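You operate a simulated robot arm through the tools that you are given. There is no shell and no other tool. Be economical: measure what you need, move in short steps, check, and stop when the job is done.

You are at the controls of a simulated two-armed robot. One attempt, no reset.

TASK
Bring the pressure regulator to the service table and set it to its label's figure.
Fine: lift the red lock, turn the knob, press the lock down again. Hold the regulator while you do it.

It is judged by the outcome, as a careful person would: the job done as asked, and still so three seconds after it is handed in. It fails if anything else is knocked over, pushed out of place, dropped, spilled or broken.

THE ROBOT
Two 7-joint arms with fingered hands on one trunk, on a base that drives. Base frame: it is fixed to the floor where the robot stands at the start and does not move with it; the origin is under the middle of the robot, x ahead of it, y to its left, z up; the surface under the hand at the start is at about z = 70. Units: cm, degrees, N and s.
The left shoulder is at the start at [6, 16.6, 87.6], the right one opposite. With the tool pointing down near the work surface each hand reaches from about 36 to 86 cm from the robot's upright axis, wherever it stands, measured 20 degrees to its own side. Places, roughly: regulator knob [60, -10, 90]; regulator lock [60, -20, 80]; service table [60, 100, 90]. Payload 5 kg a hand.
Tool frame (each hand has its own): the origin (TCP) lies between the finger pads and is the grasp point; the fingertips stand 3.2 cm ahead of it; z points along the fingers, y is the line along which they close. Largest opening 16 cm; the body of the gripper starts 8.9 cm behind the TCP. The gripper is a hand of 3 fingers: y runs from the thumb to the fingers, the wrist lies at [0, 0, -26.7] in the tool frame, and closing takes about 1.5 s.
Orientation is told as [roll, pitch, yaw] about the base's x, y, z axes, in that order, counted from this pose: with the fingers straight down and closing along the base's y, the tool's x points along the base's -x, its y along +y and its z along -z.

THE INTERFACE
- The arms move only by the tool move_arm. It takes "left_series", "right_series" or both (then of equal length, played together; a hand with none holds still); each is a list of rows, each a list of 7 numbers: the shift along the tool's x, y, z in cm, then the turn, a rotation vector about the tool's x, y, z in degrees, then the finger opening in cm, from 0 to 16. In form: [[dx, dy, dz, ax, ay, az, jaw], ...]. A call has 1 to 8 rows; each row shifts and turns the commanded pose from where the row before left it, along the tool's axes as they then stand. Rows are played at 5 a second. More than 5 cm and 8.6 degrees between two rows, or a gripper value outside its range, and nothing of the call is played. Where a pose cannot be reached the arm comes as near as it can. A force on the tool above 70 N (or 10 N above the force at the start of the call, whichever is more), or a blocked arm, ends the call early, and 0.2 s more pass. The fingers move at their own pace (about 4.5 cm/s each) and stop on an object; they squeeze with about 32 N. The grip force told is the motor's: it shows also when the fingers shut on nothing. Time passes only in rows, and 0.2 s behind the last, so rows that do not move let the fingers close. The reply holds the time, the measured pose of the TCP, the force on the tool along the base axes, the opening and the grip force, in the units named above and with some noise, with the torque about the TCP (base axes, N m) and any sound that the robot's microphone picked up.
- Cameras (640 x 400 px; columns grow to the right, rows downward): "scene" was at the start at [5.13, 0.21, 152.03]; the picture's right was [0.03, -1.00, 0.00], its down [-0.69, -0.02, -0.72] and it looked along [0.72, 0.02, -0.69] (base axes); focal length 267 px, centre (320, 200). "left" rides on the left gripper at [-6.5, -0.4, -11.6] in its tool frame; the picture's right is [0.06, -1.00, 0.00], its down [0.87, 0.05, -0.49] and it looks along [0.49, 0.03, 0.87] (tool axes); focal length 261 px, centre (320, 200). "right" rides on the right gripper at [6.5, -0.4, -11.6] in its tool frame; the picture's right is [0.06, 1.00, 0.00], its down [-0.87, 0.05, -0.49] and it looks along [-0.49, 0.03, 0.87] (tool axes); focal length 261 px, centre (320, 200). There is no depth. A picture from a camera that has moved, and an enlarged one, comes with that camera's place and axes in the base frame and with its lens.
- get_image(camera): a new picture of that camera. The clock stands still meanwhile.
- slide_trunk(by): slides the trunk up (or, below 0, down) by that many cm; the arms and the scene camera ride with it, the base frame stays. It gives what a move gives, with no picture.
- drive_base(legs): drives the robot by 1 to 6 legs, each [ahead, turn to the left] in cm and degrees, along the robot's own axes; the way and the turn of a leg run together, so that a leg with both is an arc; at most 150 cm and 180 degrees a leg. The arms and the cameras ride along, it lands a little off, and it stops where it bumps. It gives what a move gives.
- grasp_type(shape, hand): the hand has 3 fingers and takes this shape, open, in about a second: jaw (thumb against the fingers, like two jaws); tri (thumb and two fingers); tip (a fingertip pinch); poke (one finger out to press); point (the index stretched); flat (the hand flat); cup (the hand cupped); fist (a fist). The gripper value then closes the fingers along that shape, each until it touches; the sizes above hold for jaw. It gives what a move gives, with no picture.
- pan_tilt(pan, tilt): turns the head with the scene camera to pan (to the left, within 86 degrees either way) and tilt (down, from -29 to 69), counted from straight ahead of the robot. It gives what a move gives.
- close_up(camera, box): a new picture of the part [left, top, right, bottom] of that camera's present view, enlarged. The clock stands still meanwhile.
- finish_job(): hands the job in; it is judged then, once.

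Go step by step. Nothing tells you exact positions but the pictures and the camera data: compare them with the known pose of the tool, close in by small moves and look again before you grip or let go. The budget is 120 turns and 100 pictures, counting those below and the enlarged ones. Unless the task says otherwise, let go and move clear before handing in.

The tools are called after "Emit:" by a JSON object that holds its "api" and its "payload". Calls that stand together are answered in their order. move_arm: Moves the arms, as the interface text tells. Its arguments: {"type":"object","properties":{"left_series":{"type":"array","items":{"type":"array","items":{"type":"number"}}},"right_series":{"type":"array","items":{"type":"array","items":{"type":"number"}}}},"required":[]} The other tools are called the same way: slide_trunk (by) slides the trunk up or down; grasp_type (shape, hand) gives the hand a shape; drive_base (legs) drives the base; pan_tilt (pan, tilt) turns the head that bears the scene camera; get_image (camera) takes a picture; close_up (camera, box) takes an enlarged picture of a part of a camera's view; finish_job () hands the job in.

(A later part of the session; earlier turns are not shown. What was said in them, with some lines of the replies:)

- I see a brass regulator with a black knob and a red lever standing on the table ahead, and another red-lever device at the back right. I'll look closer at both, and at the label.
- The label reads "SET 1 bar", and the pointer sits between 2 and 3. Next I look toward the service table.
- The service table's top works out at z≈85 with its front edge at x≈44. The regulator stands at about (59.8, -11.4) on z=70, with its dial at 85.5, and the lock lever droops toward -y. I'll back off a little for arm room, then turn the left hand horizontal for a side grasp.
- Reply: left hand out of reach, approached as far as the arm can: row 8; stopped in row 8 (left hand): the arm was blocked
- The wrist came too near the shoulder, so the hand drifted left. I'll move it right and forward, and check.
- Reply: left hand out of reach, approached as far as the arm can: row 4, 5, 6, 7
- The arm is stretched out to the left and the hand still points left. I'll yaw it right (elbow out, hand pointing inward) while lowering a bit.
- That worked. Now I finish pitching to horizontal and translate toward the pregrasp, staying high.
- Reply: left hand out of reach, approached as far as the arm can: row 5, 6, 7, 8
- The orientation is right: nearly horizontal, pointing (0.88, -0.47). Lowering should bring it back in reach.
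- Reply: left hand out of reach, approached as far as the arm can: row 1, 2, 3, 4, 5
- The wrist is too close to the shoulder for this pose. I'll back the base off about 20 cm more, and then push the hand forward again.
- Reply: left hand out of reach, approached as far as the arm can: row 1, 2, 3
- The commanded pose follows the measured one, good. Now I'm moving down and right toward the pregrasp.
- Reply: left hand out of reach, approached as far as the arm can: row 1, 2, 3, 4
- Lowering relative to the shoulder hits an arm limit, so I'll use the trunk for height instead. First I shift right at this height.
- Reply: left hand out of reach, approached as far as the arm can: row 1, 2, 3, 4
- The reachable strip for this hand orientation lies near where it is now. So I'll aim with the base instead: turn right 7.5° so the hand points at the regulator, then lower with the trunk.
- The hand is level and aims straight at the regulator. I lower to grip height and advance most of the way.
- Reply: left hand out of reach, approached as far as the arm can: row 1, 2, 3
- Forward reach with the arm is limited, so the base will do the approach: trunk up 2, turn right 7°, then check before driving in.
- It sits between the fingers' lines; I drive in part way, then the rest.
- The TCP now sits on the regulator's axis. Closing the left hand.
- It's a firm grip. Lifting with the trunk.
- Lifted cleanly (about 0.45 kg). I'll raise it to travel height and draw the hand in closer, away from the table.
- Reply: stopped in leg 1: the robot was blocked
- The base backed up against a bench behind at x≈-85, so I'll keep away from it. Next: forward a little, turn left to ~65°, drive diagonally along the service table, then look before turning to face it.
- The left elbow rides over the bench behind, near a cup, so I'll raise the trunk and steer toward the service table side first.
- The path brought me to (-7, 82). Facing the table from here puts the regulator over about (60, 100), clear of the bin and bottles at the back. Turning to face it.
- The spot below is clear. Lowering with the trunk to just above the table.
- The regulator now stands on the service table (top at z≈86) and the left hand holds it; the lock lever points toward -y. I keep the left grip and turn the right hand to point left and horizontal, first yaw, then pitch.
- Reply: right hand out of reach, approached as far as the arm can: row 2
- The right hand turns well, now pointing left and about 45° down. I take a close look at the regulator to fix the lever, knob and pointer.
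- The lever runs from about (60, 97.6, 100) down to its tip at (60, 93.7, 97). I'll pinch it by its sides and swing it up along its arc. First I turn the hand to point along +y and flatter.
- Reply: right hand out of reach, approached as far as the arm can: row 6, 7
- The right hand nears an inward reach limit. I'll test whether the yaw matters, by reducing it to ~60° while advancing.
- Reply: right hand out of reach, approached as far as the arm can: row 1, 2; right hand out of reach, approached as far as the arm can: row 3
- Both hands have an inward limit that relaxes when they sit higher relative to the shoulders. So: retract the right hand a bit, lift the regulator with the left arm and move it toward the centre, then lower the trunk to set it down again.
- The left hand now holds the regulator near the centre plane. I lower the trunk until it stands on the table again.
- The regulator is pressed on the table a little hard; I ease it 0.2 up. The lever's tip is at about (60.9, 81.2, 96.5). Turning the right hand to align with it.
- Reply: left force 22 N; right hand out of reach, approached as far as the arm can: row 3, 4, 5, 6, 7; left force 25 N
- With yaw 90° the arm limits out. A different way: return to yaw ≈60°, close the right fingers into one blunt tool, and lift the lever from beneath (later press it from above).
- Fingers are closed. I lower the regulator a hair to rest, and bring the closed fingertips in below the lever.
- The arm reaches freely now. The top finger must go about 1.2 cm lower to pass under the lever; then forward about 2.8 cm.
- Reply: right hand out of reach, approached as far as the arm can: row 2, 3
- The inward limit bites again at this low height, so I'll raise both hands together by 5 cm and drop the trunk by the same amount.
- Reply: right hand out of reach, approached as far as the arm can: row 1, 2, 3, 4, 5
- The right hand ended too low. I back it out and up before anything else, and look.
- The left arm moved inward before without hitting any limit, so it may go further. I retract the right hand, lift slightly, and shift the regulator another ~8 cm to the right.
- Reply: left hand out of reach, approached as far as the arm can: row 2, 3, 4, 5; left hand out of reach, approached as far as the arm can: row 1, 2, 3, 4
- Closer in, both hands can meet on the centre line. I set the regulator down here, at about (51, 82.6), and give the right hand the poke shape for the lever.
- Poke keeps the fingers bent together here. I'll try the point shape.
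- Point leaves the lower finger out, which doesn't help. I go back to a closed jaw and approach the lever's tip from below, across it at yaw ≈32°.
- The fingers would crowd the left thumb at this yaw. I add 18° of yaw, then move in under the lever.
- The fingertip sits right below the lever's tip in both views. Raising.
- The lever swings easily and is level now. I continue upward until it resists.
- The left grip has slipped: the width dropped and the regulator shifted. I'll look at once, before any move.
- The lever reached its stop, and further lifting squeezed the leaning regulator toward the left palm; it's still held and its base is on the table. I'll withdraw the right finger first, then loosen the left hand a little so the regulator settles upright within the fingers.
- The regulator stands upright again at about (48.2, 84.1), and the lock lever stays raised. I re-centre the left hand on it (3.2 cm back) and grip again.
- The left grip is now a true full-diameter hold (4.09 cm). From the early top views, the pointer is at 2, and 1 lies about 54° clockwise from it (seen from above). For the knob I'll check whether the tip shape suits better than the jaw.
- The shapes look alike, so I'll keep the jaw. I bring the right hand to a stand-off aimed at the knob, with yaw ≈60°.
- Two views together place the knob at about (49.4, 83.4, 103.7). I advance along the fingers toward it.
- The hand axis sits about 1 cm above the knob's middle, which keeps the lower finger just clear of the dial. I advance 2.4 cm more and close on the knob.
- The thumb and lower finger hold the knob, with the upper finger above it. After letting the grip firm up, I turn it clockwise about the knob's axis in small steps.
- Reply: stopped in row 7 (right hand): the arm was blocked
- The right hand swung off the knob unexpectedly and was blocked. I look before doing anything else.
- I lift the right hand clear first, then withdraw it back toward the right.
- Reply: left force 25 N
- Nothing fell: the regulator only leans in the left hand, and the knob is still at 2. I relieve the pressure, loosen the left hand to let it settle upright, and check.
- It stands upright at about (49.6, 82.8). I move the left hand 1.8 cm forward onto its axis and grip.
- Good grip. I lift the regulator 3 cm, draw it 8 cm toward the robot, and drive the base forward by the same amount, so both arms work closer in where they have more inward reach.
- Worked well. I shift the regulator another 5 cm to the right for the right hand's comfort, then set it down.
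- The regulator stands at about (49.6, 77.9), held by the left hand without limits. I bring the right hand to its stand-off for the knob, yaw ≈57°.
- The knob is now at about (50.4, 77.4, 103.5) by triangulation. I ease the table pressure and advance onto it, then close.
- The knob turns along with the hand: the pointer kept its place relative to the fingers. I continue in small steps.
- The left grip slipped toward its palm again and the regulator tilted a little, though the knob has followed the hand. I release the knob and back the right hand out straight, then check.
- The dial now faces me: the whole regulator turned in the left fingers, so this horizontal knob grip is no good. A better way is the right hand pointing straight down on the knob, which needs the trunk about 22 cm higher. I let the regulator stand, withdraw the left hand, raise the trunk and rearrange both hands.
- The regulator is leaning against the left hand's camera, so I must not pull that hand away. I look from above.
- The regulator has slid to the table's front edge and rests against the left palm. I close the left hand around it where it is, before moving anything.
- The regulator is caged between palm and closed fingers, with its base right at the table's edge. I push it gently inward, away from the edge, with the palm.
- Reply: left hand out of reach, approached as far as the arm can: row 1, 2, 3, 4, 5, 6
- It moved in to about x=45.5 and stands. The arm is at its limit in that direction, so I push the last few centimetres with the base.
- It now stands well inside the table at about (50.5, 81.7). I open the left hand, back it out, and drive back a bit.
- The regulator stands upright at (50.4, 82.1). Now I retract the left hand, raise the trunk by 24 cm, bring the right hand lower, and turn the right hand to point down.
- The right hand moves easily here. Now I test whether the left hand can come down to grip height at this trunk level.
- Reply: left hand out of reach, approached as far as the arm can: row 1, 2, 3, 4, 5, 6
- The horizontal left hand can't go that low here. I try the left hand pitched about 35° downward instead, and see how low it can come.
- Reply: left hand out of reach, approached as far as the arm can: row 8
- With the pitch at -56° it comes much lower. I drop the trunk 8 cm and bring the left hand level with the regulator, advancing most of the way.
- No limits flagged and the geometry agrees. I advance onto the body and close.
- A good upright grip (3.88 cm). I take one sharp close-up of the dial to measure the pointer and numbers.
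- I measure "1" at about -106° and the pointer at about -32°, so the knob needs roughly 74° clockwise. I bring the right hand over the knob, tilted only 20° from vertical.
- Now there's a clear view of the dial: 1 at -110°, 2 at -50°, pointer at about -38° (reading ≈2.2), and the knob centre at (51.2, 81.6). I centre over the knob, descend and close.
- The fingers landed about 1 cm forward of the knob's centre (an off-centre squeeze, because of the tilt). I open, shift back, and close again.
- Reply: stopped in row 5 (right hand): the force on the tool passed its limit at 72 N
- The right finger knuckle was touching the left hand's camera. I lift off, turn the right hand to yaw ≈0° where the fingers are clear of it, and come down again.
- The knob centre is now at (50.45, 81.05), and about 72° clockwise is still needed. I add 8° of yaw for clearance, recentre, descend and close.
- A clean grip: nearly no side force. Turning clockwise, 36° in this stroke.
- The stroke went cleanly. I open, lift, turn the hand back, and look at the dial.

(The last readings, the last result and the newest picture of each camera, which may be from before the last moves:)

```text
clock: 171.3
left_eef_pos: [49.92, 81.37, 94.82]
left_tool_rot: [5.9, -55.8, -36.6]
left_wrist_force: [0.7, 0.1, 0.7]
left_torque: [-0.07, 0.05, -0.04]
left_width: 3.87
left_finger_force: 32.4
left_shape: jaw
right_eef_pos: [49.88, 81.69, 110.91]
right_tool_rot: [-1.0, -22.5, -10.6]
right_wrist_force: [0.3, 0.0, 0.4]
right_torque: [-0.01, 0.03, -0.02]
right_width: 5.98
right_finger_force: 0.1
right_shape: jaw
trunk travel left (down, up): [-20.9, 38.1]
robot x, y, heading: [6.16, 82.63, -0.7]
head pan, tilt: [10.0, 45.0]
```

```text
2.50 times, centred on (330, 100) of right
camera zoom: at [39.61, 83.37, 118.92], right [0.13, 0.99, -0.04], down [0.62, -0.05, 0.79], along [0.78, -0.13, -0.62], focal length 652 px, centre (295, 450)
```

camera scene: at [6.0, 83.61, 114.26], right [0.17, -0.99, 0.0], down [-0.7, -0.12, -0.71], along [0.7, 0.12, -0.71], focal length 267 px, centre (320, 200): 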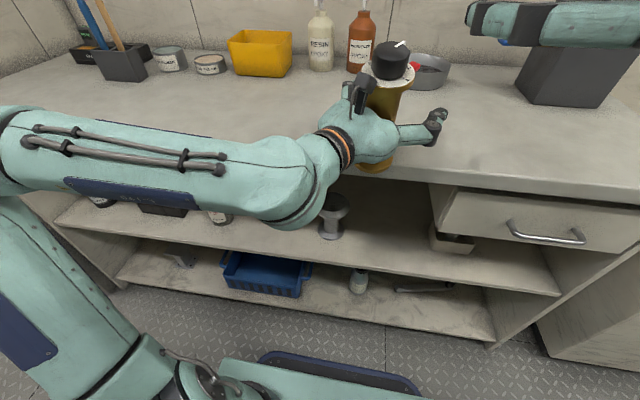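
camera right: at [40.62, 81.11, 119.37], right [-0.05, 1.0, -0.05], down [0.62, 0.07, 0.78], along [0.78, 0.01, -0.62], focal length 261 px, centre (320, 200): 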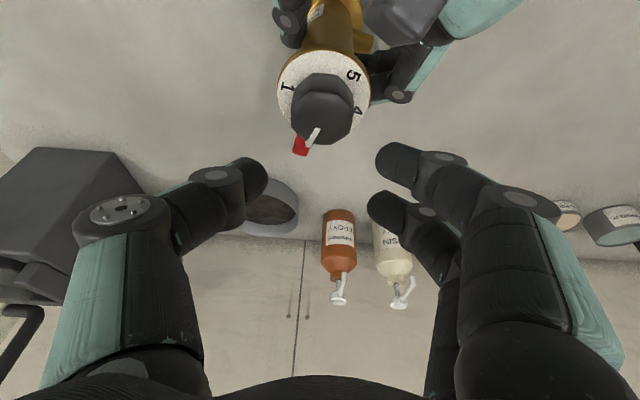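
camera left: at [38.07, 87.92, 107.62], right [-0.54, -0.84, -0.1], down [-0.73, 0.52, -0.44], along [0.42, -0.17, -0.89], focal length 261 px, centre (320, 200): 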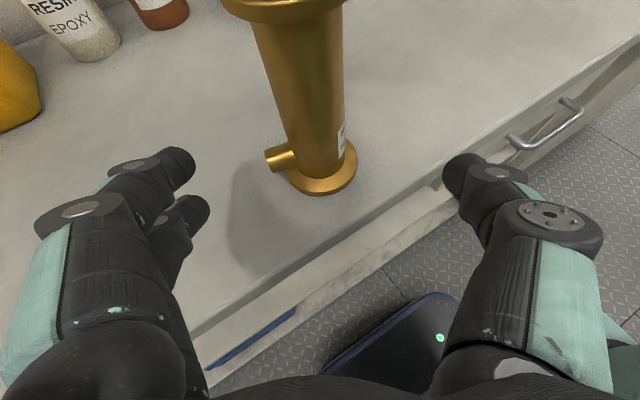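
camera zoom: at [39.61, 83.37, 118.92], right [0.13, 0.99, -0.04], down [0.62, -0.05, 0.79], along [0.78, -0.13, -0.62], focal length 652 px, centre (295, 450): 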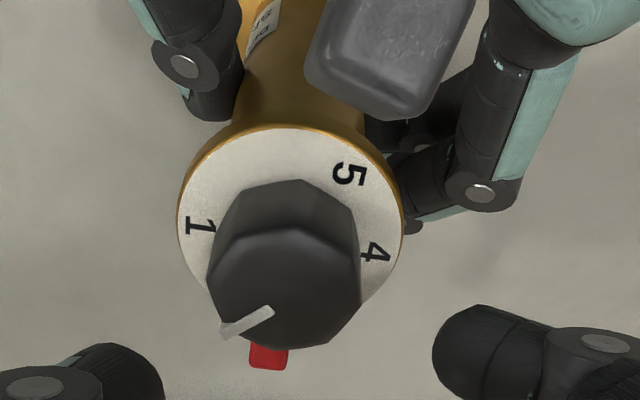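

A clear view: 1 lies at about -106° (60° between figures), the pointer at about -68°, so 38° more is needed. I make the second stroke the same way.

Emit:
{"api": "move_arm", "payload": {"right_series": [[0, -0.5, 0, 0, 0, 0, 6], [0.65, 0, 1.54, 0, 0, 0, 6], [0.65, 0, 1.54, 0, 0, 0, 6], [0.65, 0, 1.54, 0, 0, 0, 6], [0, 0, 0, 0, 0, 0, 4.5], [0, 0, 0, 0, 0, 0, 2], [0, 0, 0, 0, 0, 0, 0], [0, 0, 0, 0, 0, 0, 0]]}}

Emit:
{"api": "move_arm", "payload": {"right_series": [[0, 0, 0, 0, 0, 0, 0], [0, 0.08, 0, 2.4, 0, 5.87, 0], [0, 0.08, 0, 2.4, 0, 5.87, 0], [0, 0.08, 0, 2.4, 0, 5.87, 0], [0, 0, 0, 0, 0, 0, 0]]}}

```text
clock: 173.1
left_eef_pos: [49.95, 81.37, 94.82]
left_tool_rot: [5.8, -55.7, -36.6]
left_wrist_force: [-0.4, -1.2, 2.1]
left_torque: [-0.11, 0.11, 0.01]
left_width: 3.88
left_finger_force: 32.5
left_shape: jaw
right_eef_pos: [49.97, 81.12, 105.8]
right_tool_rot: [-1.0, -22.4, -10.7]
right_wrist_force: [-0.2, 2.2, -0.1]
right_torque: [0.4, 0.05, -0.03]
right_width: 3.6
right_finger_force: 31.8
right_shape: jaw
trunk travel left (down, up): [-20.9, 38.1]
robot x, y, heading: [6.23, 82.54, -0.4]
head pan, tilt: [10.0, 45.0]
```

```text
clock: 174.3
left_eef_pos: [49.87, 81.35, 94.81]
left_tool_rot: [5.7, -55.7, -36.5]
left_wrist_force: [2.6, -3.5, -0.5]
left_torque: [-0.12, 0.1, -0.02]
left_width: 3.88
left_finger_force: 32.3
left_shape: jaw
right_eef_pos: [49.95, 81.45, 105.72]
right_tool_rot: [-0.9, -22.9, -29.8]
right_wrist_force: [-2.0, 3.7, 0.3]
right_torque: [0.25, 0.07, 0.05]
right_width: 3.31
right_finger_force: 31.5
right_shape: jaw
trunk travel left (down, up): [-20.9, 38.1]
robot x, y, heading: [6.09, 81.96, -0.5]
head pan, tilt: [10.0, 45.0]
```

Emit:
{"api": "move_arm", "payload": {"right_series": [[0, 0.08, 0, 2.4, 0, 5.87, 0], [0, 0.08, 0, 2.4, 0, 5.87, 0], [0, 0.08, 0, 2.4, 0, 5.87, 0], [0, 0, 0, 0, 0, 0, 0]]}}

Emit:
{"api": "move_arm", "payload": {"right_series": [[0, 0, 0, 0, 0, 0, 5], [0, 0, 0, 0, 0, 0, 6], [-0.98, 0, -2.3, 0, 0, 0, 6], [-0.98, 0, -2.3, 0, 0, 0, 6], [0, 0, 0, -3.3, 0, -7.8, 6], [0, 0, 0, -3.3, 0, -7.8, 6], [0, 0, 0, -3.3, 0, -7.8, 6], [0, 0, 0, -3.3, 0, -7.8, 6]]}}

Emit:
{"api": "close_up", "payload": {"camera": "right", "box": [240, 20, 420, 180]}}

```text
clock: 175.3
left_eef_pos: [49.97, 81.39, 94.72]
left_tool_rot: [5.9, -55.8, -36.7]
left_wrist_force: [1.3, -4.5, 1.3]
left_torque: [-0.05, 0.12, -0.09]
left_width: 3.87
left_finger_force: 32.2
left_shape: jaw
right_eef_pos: [50.01, 81.61, 105.82]
right_tool_rot: [-0.7, -23.0, -48.9]
right_wrist_force: [-2.1, 5.0, -0.3]
right_torque: [0.3, 0.08, 0.07]
right_width: 3.3
right_finger_force: 31.4
right_shape: jaw
trunk travel left (down, up): [-20.9, 38.1]
robot x, y, heading: [5.97, 82.26, -0.5]
head pan, tilt: [10.0, 45.0]
```

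```text
clock: 177.1
left_eef_pos: [49.96, 81.38, 94.79]
left_tool_rot: [5.8, -55.8, -36.6]
left_wrist_force: [-0.3, -0.6, 1.3]
left_torque: [-0.08, 0.1, -0.01]
left_width: 3.86
left_finger_force: 32.2
left_shape: jaw
right_eef_pos: [50.15, 81.7, 110.81]
right_tool_rot: [-0.6, -22.5, -14.9]
right_wrist_force: [-0.6, -0.6, 0.0]
right_torque: [0.0, -0.01, -0.01]
right_width: 5.95
right_finger_force: 0.0
right_shape: jaw
trunk travel left (down, up): [-20.9, 38.1]
robot x, y, heading: [6.22, 82.21, -0.5]
head pan, tilt: [10.0, 45.0]
```

```text
2.50 times, centred on (330, 100) of right
camera zoom: at [39.84, 83.98, 118.86], right [0.21, 0.98, -0.03], down [0.61, -0.1, 0.79], along [0.77, -0.18, -0.61], focal length 652 px, centre (295, 450)
```

zoom: 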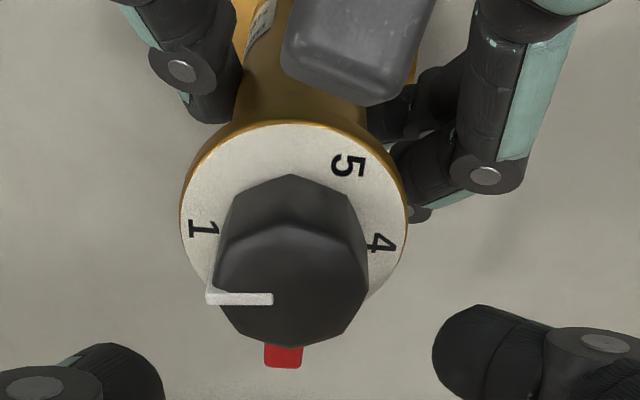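

By the same measure the pointer is now at about -99° and 1 at -106°: roughly 7° more. I put the hand back exactly as it was at the end of the stroke, grip, and turn 7° further.

Emit:
{"api": "move_arm", "payload": {"right_series": [[0, 0, 0, 3.3, 0, 7.8, 6], [0, 0, 0, 3.3, 0, 7.8, 6], [0, 0, 0, 3.3, 0, 7.8, 6], [0, 0, 0, 3.3, 0, 7.8, 6], [0.98, 0, 2.3, 0, 0, 0, 6], [0.98, 0, 2.3, 0, 0, 0, 6], [0, 0, 0, 0, 0, 0, 4], [0, 0, 0, 0, 0, 0, 0]]}}

Emit:
{"api": "move_arm", "payload": {"right_series": [[0, 0, 0, 0, 0, 0, 0], [0, 0, 0, 0, 0, 0, 0], [0, 0, 0, 0, 0, 0, 0], [0, 0.05, 0, 1.45, 0, 3.4, 0], [0, 0.05, 0, 1.45, 0, 3.4, 0], [0, 0, 0, 0, 0, 0, 0]]}}

Emit:
{"api": "move_arm", "payload": {"right_series": [[0, 0, 0, 0, 0, 0, 5], [0, 0, 0, 0, 0, 0, 6], [-0.98, 0, -2.3, 0, 0, 0, 6], [-0.98, 0, -2.3, 0, 0, 0, 6], [0, 0, 0, -3.3, 0, -7.8, 6], [0, 0, 0, -3.3, 0, -7.8, 6], [0, 0, 0, -3.3, 0, -7.8, 6], [0, 0, 0, -3.3, 0, -7.8, 6]]}}

Emit:
{"api": "close_up", "payload": {"camera": "right", "box": [240, 20, 420, 180]}}

```text
clock: 178.9
left_eef_pos: [49.9, 81.39, 94.74]
left_tool_rot: [5.9, -55.7, -36.6]
left_wrist_force: [0.3, -0.5, 1.2]
left_torque: [-0.02, 0.14, -0.03]
left_width: 3.86
left_finger_force: 31.7
left_shape: jaw
right_eef_pos: [50.09, 81.62, 105.74]
right_tool_rot: [-0.7, -23.0, -49.0]
right_wrist_force: [1.1, 0.7, 0.2]
right_torque: [0.32, -0.23, 0.0]
right_width: 3.6
right_finger_force: 29.6
right_shape: jaw
trunk travel left (down, up): [-20.9, 38.1]
robot x, y, heading: [6.1, 82.45, -0.5]
head pan, tilt: [10.0, 45.0]
```

```text
clock: 180.3
left_eef_pos: [49.92, 81.36, 94.77]
left_tool_rot: [5.8, -55.7, -36.6]
left_wrist_force: [-0.7, -4.8, -0.3]
left_torque: [-0.11, 0.17, -0.33]
left_width: 3.89
left_finger_force: 32.1
left_shape: jaw
right_eef_pos: [50.09, 81.73, 105.75]
right_tool_rot: [-0.7, -23.1, -56.3]
right_wrist_force: [1.7, 5.2, 0.0]
right_torque: [0.71, -0.32, 0.24]
right_width: 3.59
right_finger_force: 31.9
right_shape: jaw
trunk travel left (down, up): [-20.9, 38.1]
robot x, y, heading: [5.96, 82.14, -0.7]
head pan, tilt: [10.0, 45.0]
```

```text
clock: 182.1
left_eef_pos: [49.9, 81.43, 94.84]
left_tool_rot: [5.9, -55.7, -36.5]
left_wrist_force: [1.4, 0.1, -0.1]
left_torque: [-0.05, 0.06, 0.0]
left_width: 3.88
left_finger_force: 32.6
left_shape: jaw
right_eef_pos: [50.23, 81.74, 110.86]
right_tool_rot: [-0.6, -22.7, -22.3]
right_wrist_force: [0.4, -0.5, 0.2]
right_torque: [-0.03, -0.02, 0.01]
right_width: 5.97
right_finger_force: 0.1
right_shape: jaw
trunk travel left (down, up): [-20.9, 38.1]
robot x, y, heading: [6.38, 82.63, -0.5]
head pan, tilt: [10.0, 45.0]
```

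```text
2.50 times, centred on (330, 100) of right
camera zoom: at [40.3, 85.36, 118.89], right [0.33, 0.94, -0.03], down [0.59, -0.18, 0.79], along [0.74, -0.28, -0.61], focal length 652 px, centre (295, 450)
```

zoom: 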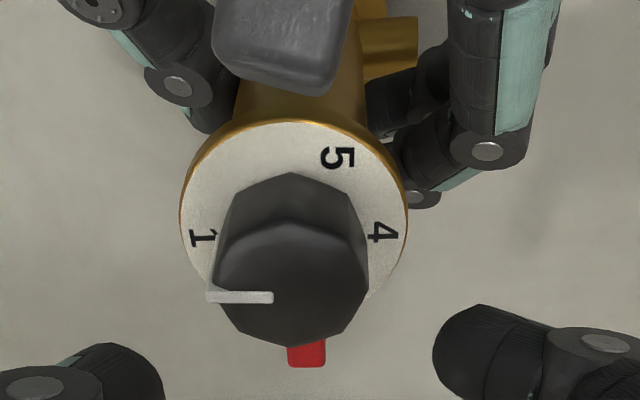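

The pointer now reads -106.5° against 1 at -106°: it is set to 1, and the turning torque rose slightly there. Next I close the right fingers and swing the hand around to the right side, to press the lock lever, which points away at about -17°, with its tip near (58, 78.9).

Emit:
{"api": "move_arm", "payload": {"right_series": [[-2.26, -3.31, 0.95, 0, 0, 0, 4], [-2.26, -3.31, 0.95, 0, 0, 0, 2], [-2.26, -3.31, 0.95, 0, 0, 0, 0], [0, 0, 0, -3.3, 0, -7.8, 0], [0, 0, 0, -3.3, 0, -7.8, 0], [0, 0, 0, -3.3, 0, -7.8, 0], [0, 0, 0, -3.3, 0, -7.8, 0], [0, 0, 0, -3.3, 0, -7.8, 0]]}}

Emit:
{"api": "move_arm", "payload": {"right_series": [[0, 0, 0, -3.3, 0, -7.8, 0], [0, 0, 0, -3.3, 0, -7.8, 0], [0, 0, 0, -3.3, 0, -7.8, 0], [0, 0, 0, -3.3, 0, -7.8, 0], [0, 0, 0, -3.3, 0, -7.8, 0], [0, 0, 0, 0, -8.5, 0, 0], [0, 0, 0, 0, -8.5, 0, 0], [0, 0, 0, 0, -8.5, 0, 0]]}}

```text
clock: 183.9
left_eef_pos: [49.94, 81.32, 94.86]
left_tool_rot: [5.8, -55.8, -36.6]
left_wrist_force: [1.0, -0.8, 0.7]
left_torque: [-0.05, 0.11, -0.02]
left_width: 3.88
left_finger_force: 32.2
left_shape: jaw
right_eef_pos: [53.24, 69.69, 110.87]
right_tool_rot: [-0.3, -22.3, 19.9]
right_wrist_force: [0.5, 0.7, 0.5]
right_torque: [-0.01, 0.03, -0.01]
right_width: 0.02
right_finger_force: 32.3
right_shape: jaw
trunk travel left (down, up): [-20.9, 38.1]
robot x, y, heading: [6.15, 81.94, -0.7]
head pan, tilt: [10.0, 45.0]
```

```text
clock: 185.7
left_eef_pos: [49.92, 81.39, 94.93]
left_tool_rot: [5.9, -55.7, -36.5]
left_wrist_force: [0.6, -0.2, 0.8]
left_torque: [-0.06, 0.11, 0.01]
left_width: 3.88
left_finger_force: 31.8
left_shape: jaw
right_eef_pos: [53.18, 69.78, 110.98]
right_tool_rot: [0.1, -47.9, 61.8]
right_wrist_force: [0.4, 0.4, 0.4]
right_torque: [-0.02, -0.01, -0.03]
right_width: 0.0
right_finger_force: 32.4
right_shape: jaw
trunk travel left (down, up): [-20.9, 38.1]
robot x, y, heading: [6.13, 82.54, -0.5]
head pan, tilt: [10.0, 45.0]
```

Emit:
{"api": "move_arm", "payload": {"right_series": [[0, 0, 0, -6.2, 0, -5.6, 0], [0, 0, 0, -6.2, 0, -5.6, 0], [0, 0, 0, 0, -8.5, 0, 0], [0, 0, 0, 0, -8.5, 0, 0], [0.42, -0.63, 3.03, 0, 0, 0, 0], [0.42, -0.63, 3.03, 0, 0, 0, 0], [0.42, -0.63, 3.03, 0, 0, 0, 0], [0, 0, 0, 0, 0, 0, 0]]}}

```text
clock: 187.5
left_eef_pos: [49.88, 81.24, 94.69]
left_tool_rot: [5.9, -55.6, -36.6]
left_wrist_force: [0.2, 0.7, 1.7]
left_torque: [0.03, 0.16, 0.05]
left_width: 3.85
left_finger_force: 32.0
left_shape: jaw
right_eef_pos: [56.44, 76.11, 106.8]
right_tool_rot: [-1.8, -65.7, 76.3]
right_wrist_force: [-0.1, -0.3, 0.4]
right_torque: [0.03, 0.0, 0.03]
right_width: 0.0
right_finger_force: 32.5
right_shape: jaw
right hand out of reach, approached as far as the arm can: row 2
trunk travel left (down, up): [-20.9, 38.1]
robot x, y, heading: [6.0, 82.12, -0.5]
head pan, tilt: [10.0, 45.0]
```

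Emit:
{"api": "move_arm", "payload": {"right_series": [[-0.35, 0, 0.8, 0, 0, 0, 0], [1.0, 0, 0.46, 0, 0, 0, 0], [1.0, 0, 0.46, 0, 0, 0, 0], [1.0, 0, 0.46, 0, 0, 0, 0], [0, 0, 0, 0, 0, 0, 0]]}}

Emit:
{"api": "move_arm", "payload": {"right_series": [[0.8, 0, 0.37, 0, 0, 0, 0], [0, 0, 0, 0, 0, 0, 0]]}}

```text
clock: 188.7
left_eef_pos: [49.81, 81.29, 94.76]
left_tool_rot: [5.9, -55.7, -36.6]
left_wrist_force: [-0.1, -0.4, 0.7]
left_torque: [-0.02, 0.14, 0.04]
left_width: 3.87
left_finger_force: 32.7
left_shape: jaw
right_eef_pos: [56.72, 76.81, 103.7]
right_tool_rot: [-1.8, -65.8, 76.4]
right_wrist_force: [0.1, 0.1, -0.1]
right_torque: [0.01, 0.01, -0.02]
right_width: 0.0
right_finger_force: 31.7
right_shape: jaw
trunk travel left (down, up): [-20.9, 38.1]
robot x, y, heading: [6.03, 82.5, -0.4]
head pan, tilt: [10.0, 45.0]
```

```text
clock: 189.3
left_eef_pos: [49.96, 81.37, 94.72]
left_tool_rot: [5.9, -55.7, -36.6]
left_wrist_force: [0.9, -0.8, -0.6]
left_torque: [-0.02, 0.12, 0.05]
left_width: 3.85
left_finger_force: 31.6
left_shape: jaw
right_eef_pos: [56.73, 76.92, 102.84]
right_tool_rot: [-1.9, -65.8, 76.3]
right_wrist_force: [0.4, -0.1, -0.2]
right_torque: [-0.04, 0.0, -0.04]
right_width: 0.0
right_finger_force: 32.5
right_shape: jaw
trunk travel left (down, up): [-20.9, 38.1]
robot x, y, heading: [6.17, 82.32, -0.2]
head pan, tilt: [10.0, 45.0]
```

Emit:
{"api": "move_arm", "payload": {"right_series": [[0.7, 0, 0.32, 0, 0, 0, 0], [0.7, 0, 0.32, 0, 0, 0, 0], [0, 0, 0, 0, 0, 0, 0]]}}

Emit:
{"api": "move_arm", "payload": {"right_series": [[0.5, 0, 0.23, 0, 0, 0, 0], [0, 0, 0, 0, 0, 0, 0]]}}

```text
clock: 190.1
left_eef_pos: [49.93, 81.27, 94.67]
left_tool_rot: [5.9, -55.8, -36.6]
left_wrist_force: [0.6, 0.4, -0.1]
left_torque: [-0.02, 0.12, 0.04]
left_width: 3.86
left_finger_force: 32.1
left_shape: jaw
right_eef_pos: [56.75, 76.97, 101.23]
right_tool_rot: [-1.8, -65.7, 76.3]
right_wrist_force: [0.0, 0.3, -0.2]
right_torque: [0.01, 0.01, 0.0]
right_width: 0.0
right_finger_force: 31.9
right_shape: jaw
trunk travel left (down, up): [-20.9, 38.1]
robot x, y, heading: [6.07, 82.2, -0.4]
head pan, tilt: [10.0, 45.0]
```

```text
clock: 190.7
left_eef_pos: [49.84, 81.3, 94.87]
left_tool_rot: [5.9, -55.8, -36.6]
left_wrist_force: [0.7, -0.7, 0.7]
left_torque: [0.0, 0.15, -0.03]
left_width: 3.86
left_finger_force: 32.2
left_shape: jaw
right_eef_pos: [56.86, 76.88, 100.76]
right_tool_rot: [-1.7, -65.6, 76.3]
right_wrist_force: [0.3, -0.2, 0.0]
right_torque: [-0.03, 0.02, 0.01]
right_width: 0.02
right_finger_force: 32.0
right_shape: jaw
trunk travel left (down, up): [-20.9, 38.1]
robot x, y, heading: [6.13, 82.3, -0.7]
head pan, tilt: [10.0, 45.0]
```

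No resistance yet. I continue down by feel in half-centimetre steps.

Emit:
{"api": "move_arm", "payload": {"right_series": [[0.45, 0, 0.2, 0, 0, 0, 0], [0, 0, 0, 0, 0, 0, 0]]}}

Emit:
{"api": "move_arm", "payload": {"right_series": [[0.45, 0, 0.2, 0, 0, 0, 0], [0, 0, 0, 0, 0, 0, 0]]}}

Emit:
{"api": "move_arm", "payload": {"right_series": [[0.45, 0, 0.2, 0, 0, 0, 0], [0, 0, 0, 0, 0, 0, 0]]}}

```text
clock: 191.3
left_eef_pos: [49.88, 81.41, 94.84]
left_tool_rot: [5.7, -55.6, -36.6]
left_wrist_force: [-1.4, 2.4, -0.3]
left_torque: [0.06, 0.2, 0.12]
left_width: 3.83
left_finger_force: 32.0
left_shape: jaw
right_eef_pos: [56.93, 76.84, 100.21]
right_tool_rot: [-2.1, -65.6, 76.5]
right_wrist_force: [3.6, -3.2, 7.7]
right_torque: [-0.2, 0.02, 0.01]
right_width: 0.0
right_finger_force: 31.7
right_shape: jaw
trunk travel left (down, up): [-20.9, 38.1]
robot x, y, heading: [6.09, 82.14, -0.4]
head pan, tilt: [10.0, 45.0]
```

```text
clock: 191.9
left_eef_pos: [49.97, 81.33, 94.75]
left_tool_rot: [5.8, -55.6, -36.6]
left_wrist_force: [-1.6, 7.0, -0.1]
left_torque: [0.03, 0.17, 0.49]
left_width: 3.9
left_finger_force: 32.0
left_shape: jaw
right_eef_pos: [57.0, 76.89, 99.69]
right_tool_rot: [-1.9, -65.7, 76.4]
right_wrist_force: [2.4, -8.9, 8.2]
right_torque: [-0.11, -0.09, -0.1]
right_width: 0.02
right_finger_force: 31.9
right_shape: jaw
trunk travel left (down, up): [-20.9, 38.1]
robot x, y, heading: [6.23, 82.44, -0.5]
head pan, tilt: [10.0, 45.0]
```

```text
clock: 192.5
left_eef_pos: [49.9, 81.44, 94.76]
left_tool_rot: [5.7, -55.6, -36.5]
left_wrist_force: [0.4, 10.7, 0.0]
left_torque: [0.06, 0.18, 0.75]
left_width: 3.85
left_finger_force: 32.2
left_shape: jaw
right_eef_pos: [56.83, 76.92, 99.22]
right_tool_rot: [-1.8, -65.6, 76.3]
right_wrist_force: [2.5, -11.9, 7.3]
right_torque: [-0.17, -0.08, -0.08]
right_width: 0.0
right_finger_force: 31.7
right_shape: jaw
trunk travel left (down, up): [-20.9, 38.1]
robot x, y, heading: [6.09, 82.05, -0.4]
head pan, tilt: [10.0, 45.0]
```

Contact came, but the side force grows: the fingertip is sliding along the lever's near side. I lift a little, move 1.3 cm further over the lever and press again.

Emit:
{"api": "move_arm", "payload": {"right_series": [[-1.0, 0, -0.46, 0, 0, 0, 0], [-1.0, 0, -0.46, 0, 0, 0, 0], [-0.54, 0, 1.16, 0, 0, 0, 0], [0, 0, 0, 0, 0, 0, 0]]}}

Emit:
{"api": "move_arm", "payload": {"right_series": [[0.9, 0, 0.42, 0, 0, 0, 0], [0, 0, 0, 0, 0, 0, 0]]}}

Emit:
{"api": "close_up", "payload": {"camera": "right", "box": [160, 0, 480, 240]}}

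```text
clock: 193.5
left_eef_pos: [49.94, 81.3, 94.73]
left_tool_rot: [5.9, -55.7, -36.6]
left_wrist_force: [-0.6, -0.2, 0.1]
left_torque: [-0.01, 0.16, 0.03]
left_width: 3.9
left_finger_force: 32.1
left_shape: jaw
right_eef_pos: [57.14, 78.15, 101.41]
right_tool_rot: [-1.7, -65.7, 76.3]
right_wrist_force: [-1.0, -0.4, -0.1]
right_torque: [0.0, 0.03, 0.02]
right_width: 0.01
right_finger_force: 31.7
right_shape: jaw
trunk travel left (down, up): [-20.9, 38.1]
robot x, y, heading: [6.39, 82.29, -0.5]
head pan, tilt: [10.0, 45.0]
```

```text
clock: 194.1
left_eef_pos: [49.9, 81.49, 94.65]
left_tool_rot: [5.8, -55.6, -36.5]
left_wrist_force: [0.2, 6.4, 1.4]
left_torque: [0.08, 0.18, 0.29]
left_width: 3.86
left_finger_force: 32.0
left_shape: jaw
right_eef_pos: [57.17, 77.93, 100.67]
right_tool_rot: [-2.0, -65.8, 76.4]
right_wrist_force: [4.3, -9.6, 11.6]
right_torque: [-0.08, 0.16, 0.15]
right_width: 0.0
right_finger_force: 32.0
right_shape: jaw
trunk travel left (down, up): [-20.9, 38.1]
robot x, y, heading: [6.17, 82.5, -0.4]
head pan, tilt: [10.0, 45.0]
```

```text
1.67 times, centred on (320, 120) of right
camera zoom: at [54.06, 65.06, 99.25], right [-0.97, 0.24, -0.07], down [-0.09, -0.07, 0.99], along [0.23, 0.97, 0.09], focal length 434 px, centre (320, 333)
```

zoom: 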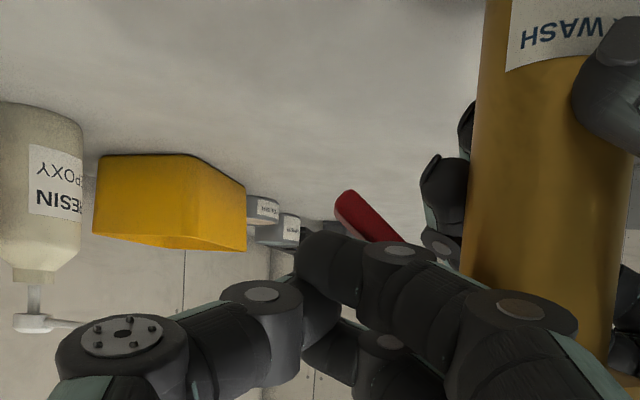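

The picture shows the lever sloping fully down again, with its tip at z≈96.4 as at the start: the lock is pressed. I lift the right hand off and withdraw it.

Emit:
{"api": "move_arm", "payload": {"right_series": [[-1.0, 0, -0.46, 0, 0, 0, 0], [-1.5, 0, -0.7, 0, 0, 0, 0], [-2, 0, -1, 0, 0, 0, 0], [0, 0, -4, 0, 0, 0, 0], [0, 0, -4, 0, 0, 0, 0], [0, 0, -4, 0, 0, 0, 0], [0, 0, -4, 0, 0, 0, 0]]}}

Emit:
{"api": "move_arm", "payload": {"left_series": [[0, 0, 0, 0, 0, 0, 3.7], [0, 0, 0, 0, 0, 0, 4], [0, 0, 0, 0, 0, 0, 4.4], [0, 0, 0, 0, 0, 0, 5], [0, 0, 0, 0, 0, 0, 6], [0, 0, 0, 0, 0, 0, 8], [0, 0, 0, 0, 0, 0, 11], [0, 0, 0, 0, 0, 0, 13]]}}

```text
clock: 195.7
left_eef_pos: [49.97, 81.28, 94.76]
left_tool_rot: [5.9, -55.7, -36.6]
left_wrist_force: [1.8, -1.2, 1.3]
left_torque: [-0.03, 0.1, -0.01]
left_width: 3.89
left_finger_force: 32.3
left_shape: jaw
right_eef_pos: [53.03, 64.07, 112.07]
right_tool_rot: [-1.8, -65.5, 76.3]
right_wrist_force: [0.2, 1.2, -0.1]
right_torque: [0.0, -0.02, -0.03]
right_width: 0.0
right_finger_force: 32.1
right_shape: jaw
trunk travel left (down, up): [-20.9, 38.1]
robot x, y, heading: [6.34, 82.37, -0.2]
head pan, tilt: [10.0, 45.0]
```

```text
clock: 197.5
left_eef_pos: [49.88, 81.42, 94.8]
left_tool_rot: [5.9, -55.7, -36.6]
left_wrist_force: [-0.3, -0.1, -0.1]
left_torque: [0.03, 0.04, 0.03]
left_width: 12.58
left_finger_force: 0.0
left_shape: jaw
right_eef_pos: [53.07, 64.23, 112.12]
right_tool_rot: [-1.9, -65.5, 76.4]
right_wrist_force: [-0.7, 0.5, 0.5]
right_torque: [-0.02, 0.02, 0.0]
right_width: 0.0
right_finger_force: 31.9
right_shape: jaw
trunk travel left (down, up): [-20.9, 38.1]
robot x, y, heading: [6.22, 82.54, -0.5]
head pan, tilt: [10.0, 45.0]
```

The left hand is open and the forces are zero. I back it out along the way it came in.

Emit:
{"api": "move_arm", "payload": {"left_series": [[0.56, 0, -0.83, 0, 0, 0, 14], [1.13, 0, -1.65, 0, 0, 0, 14], [1.13, 0, -1.65, 0, 0, 0, 14], [1.13, 0, -1.65, 0, 0, 0, 14], [1.13, 0, -1.65, 0, 0, 0, 14], [1.13, 0, -1.65, 0, 0, 0, 14], [0.8, 0, -1.2, 0, 0, 0, 14], [0, 0, 0, 0, 0, 0, 14]]}}

```text
clock: 199.3
left_eef_pos: [39.27, 87.88, 94.86]
left_tool_rot: [5.9, -55.5, -36.6]
left_wrist_force: [0.4, 0.2, -0.2]
left_torque: [-0.01, 0.01, 0.04]
left_width: 13.98
left_finger_force: 0.1
left_shape: jaw
right_eef_pos: [53.02, 64.02, 112.06]
right_tool_rot: [-1.8, -65.5, 76.4]
right_wrist_force: [-0.7, -0.5, 0.8]
right_torque: [0.01, 0.0, 0.01]
right_width: 0.02
right_finger_force: 32.0
right_shape: jaw
trunk travel left (down, up): [-20.9, 38.1]
robot x, y, heading: [5.73, 82.39, -0.6]
head pan, tilt: [10.0, 45.0]
```

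Both hands are clear: no contact forces, and the left hand came straight back out. The regulator stands free at about (50.5, 81) on the service table, so I hand the job in.

Emit:
{"api": "finish_job", "payload": {}}

```text
The job is handed in.
```

I handed the job in with the regulator standing free on the service table, set to 1 bar and with its red lock pressed down. The last view of the dial had the pointer within about 1° of the 1. After pressing the lock, I saw the lever fully down. I had no pictures left after that, so the final upright stance rests on zero contact forces as the hands withdrew.

The left hand's grip slipped three times along the way. The regulator tilted in the hand and once slid to the table's front edge, but it was never dropped. The base also bumped the bench behind it once while backing up, and I did not look afterwards to see whether anything there moved.
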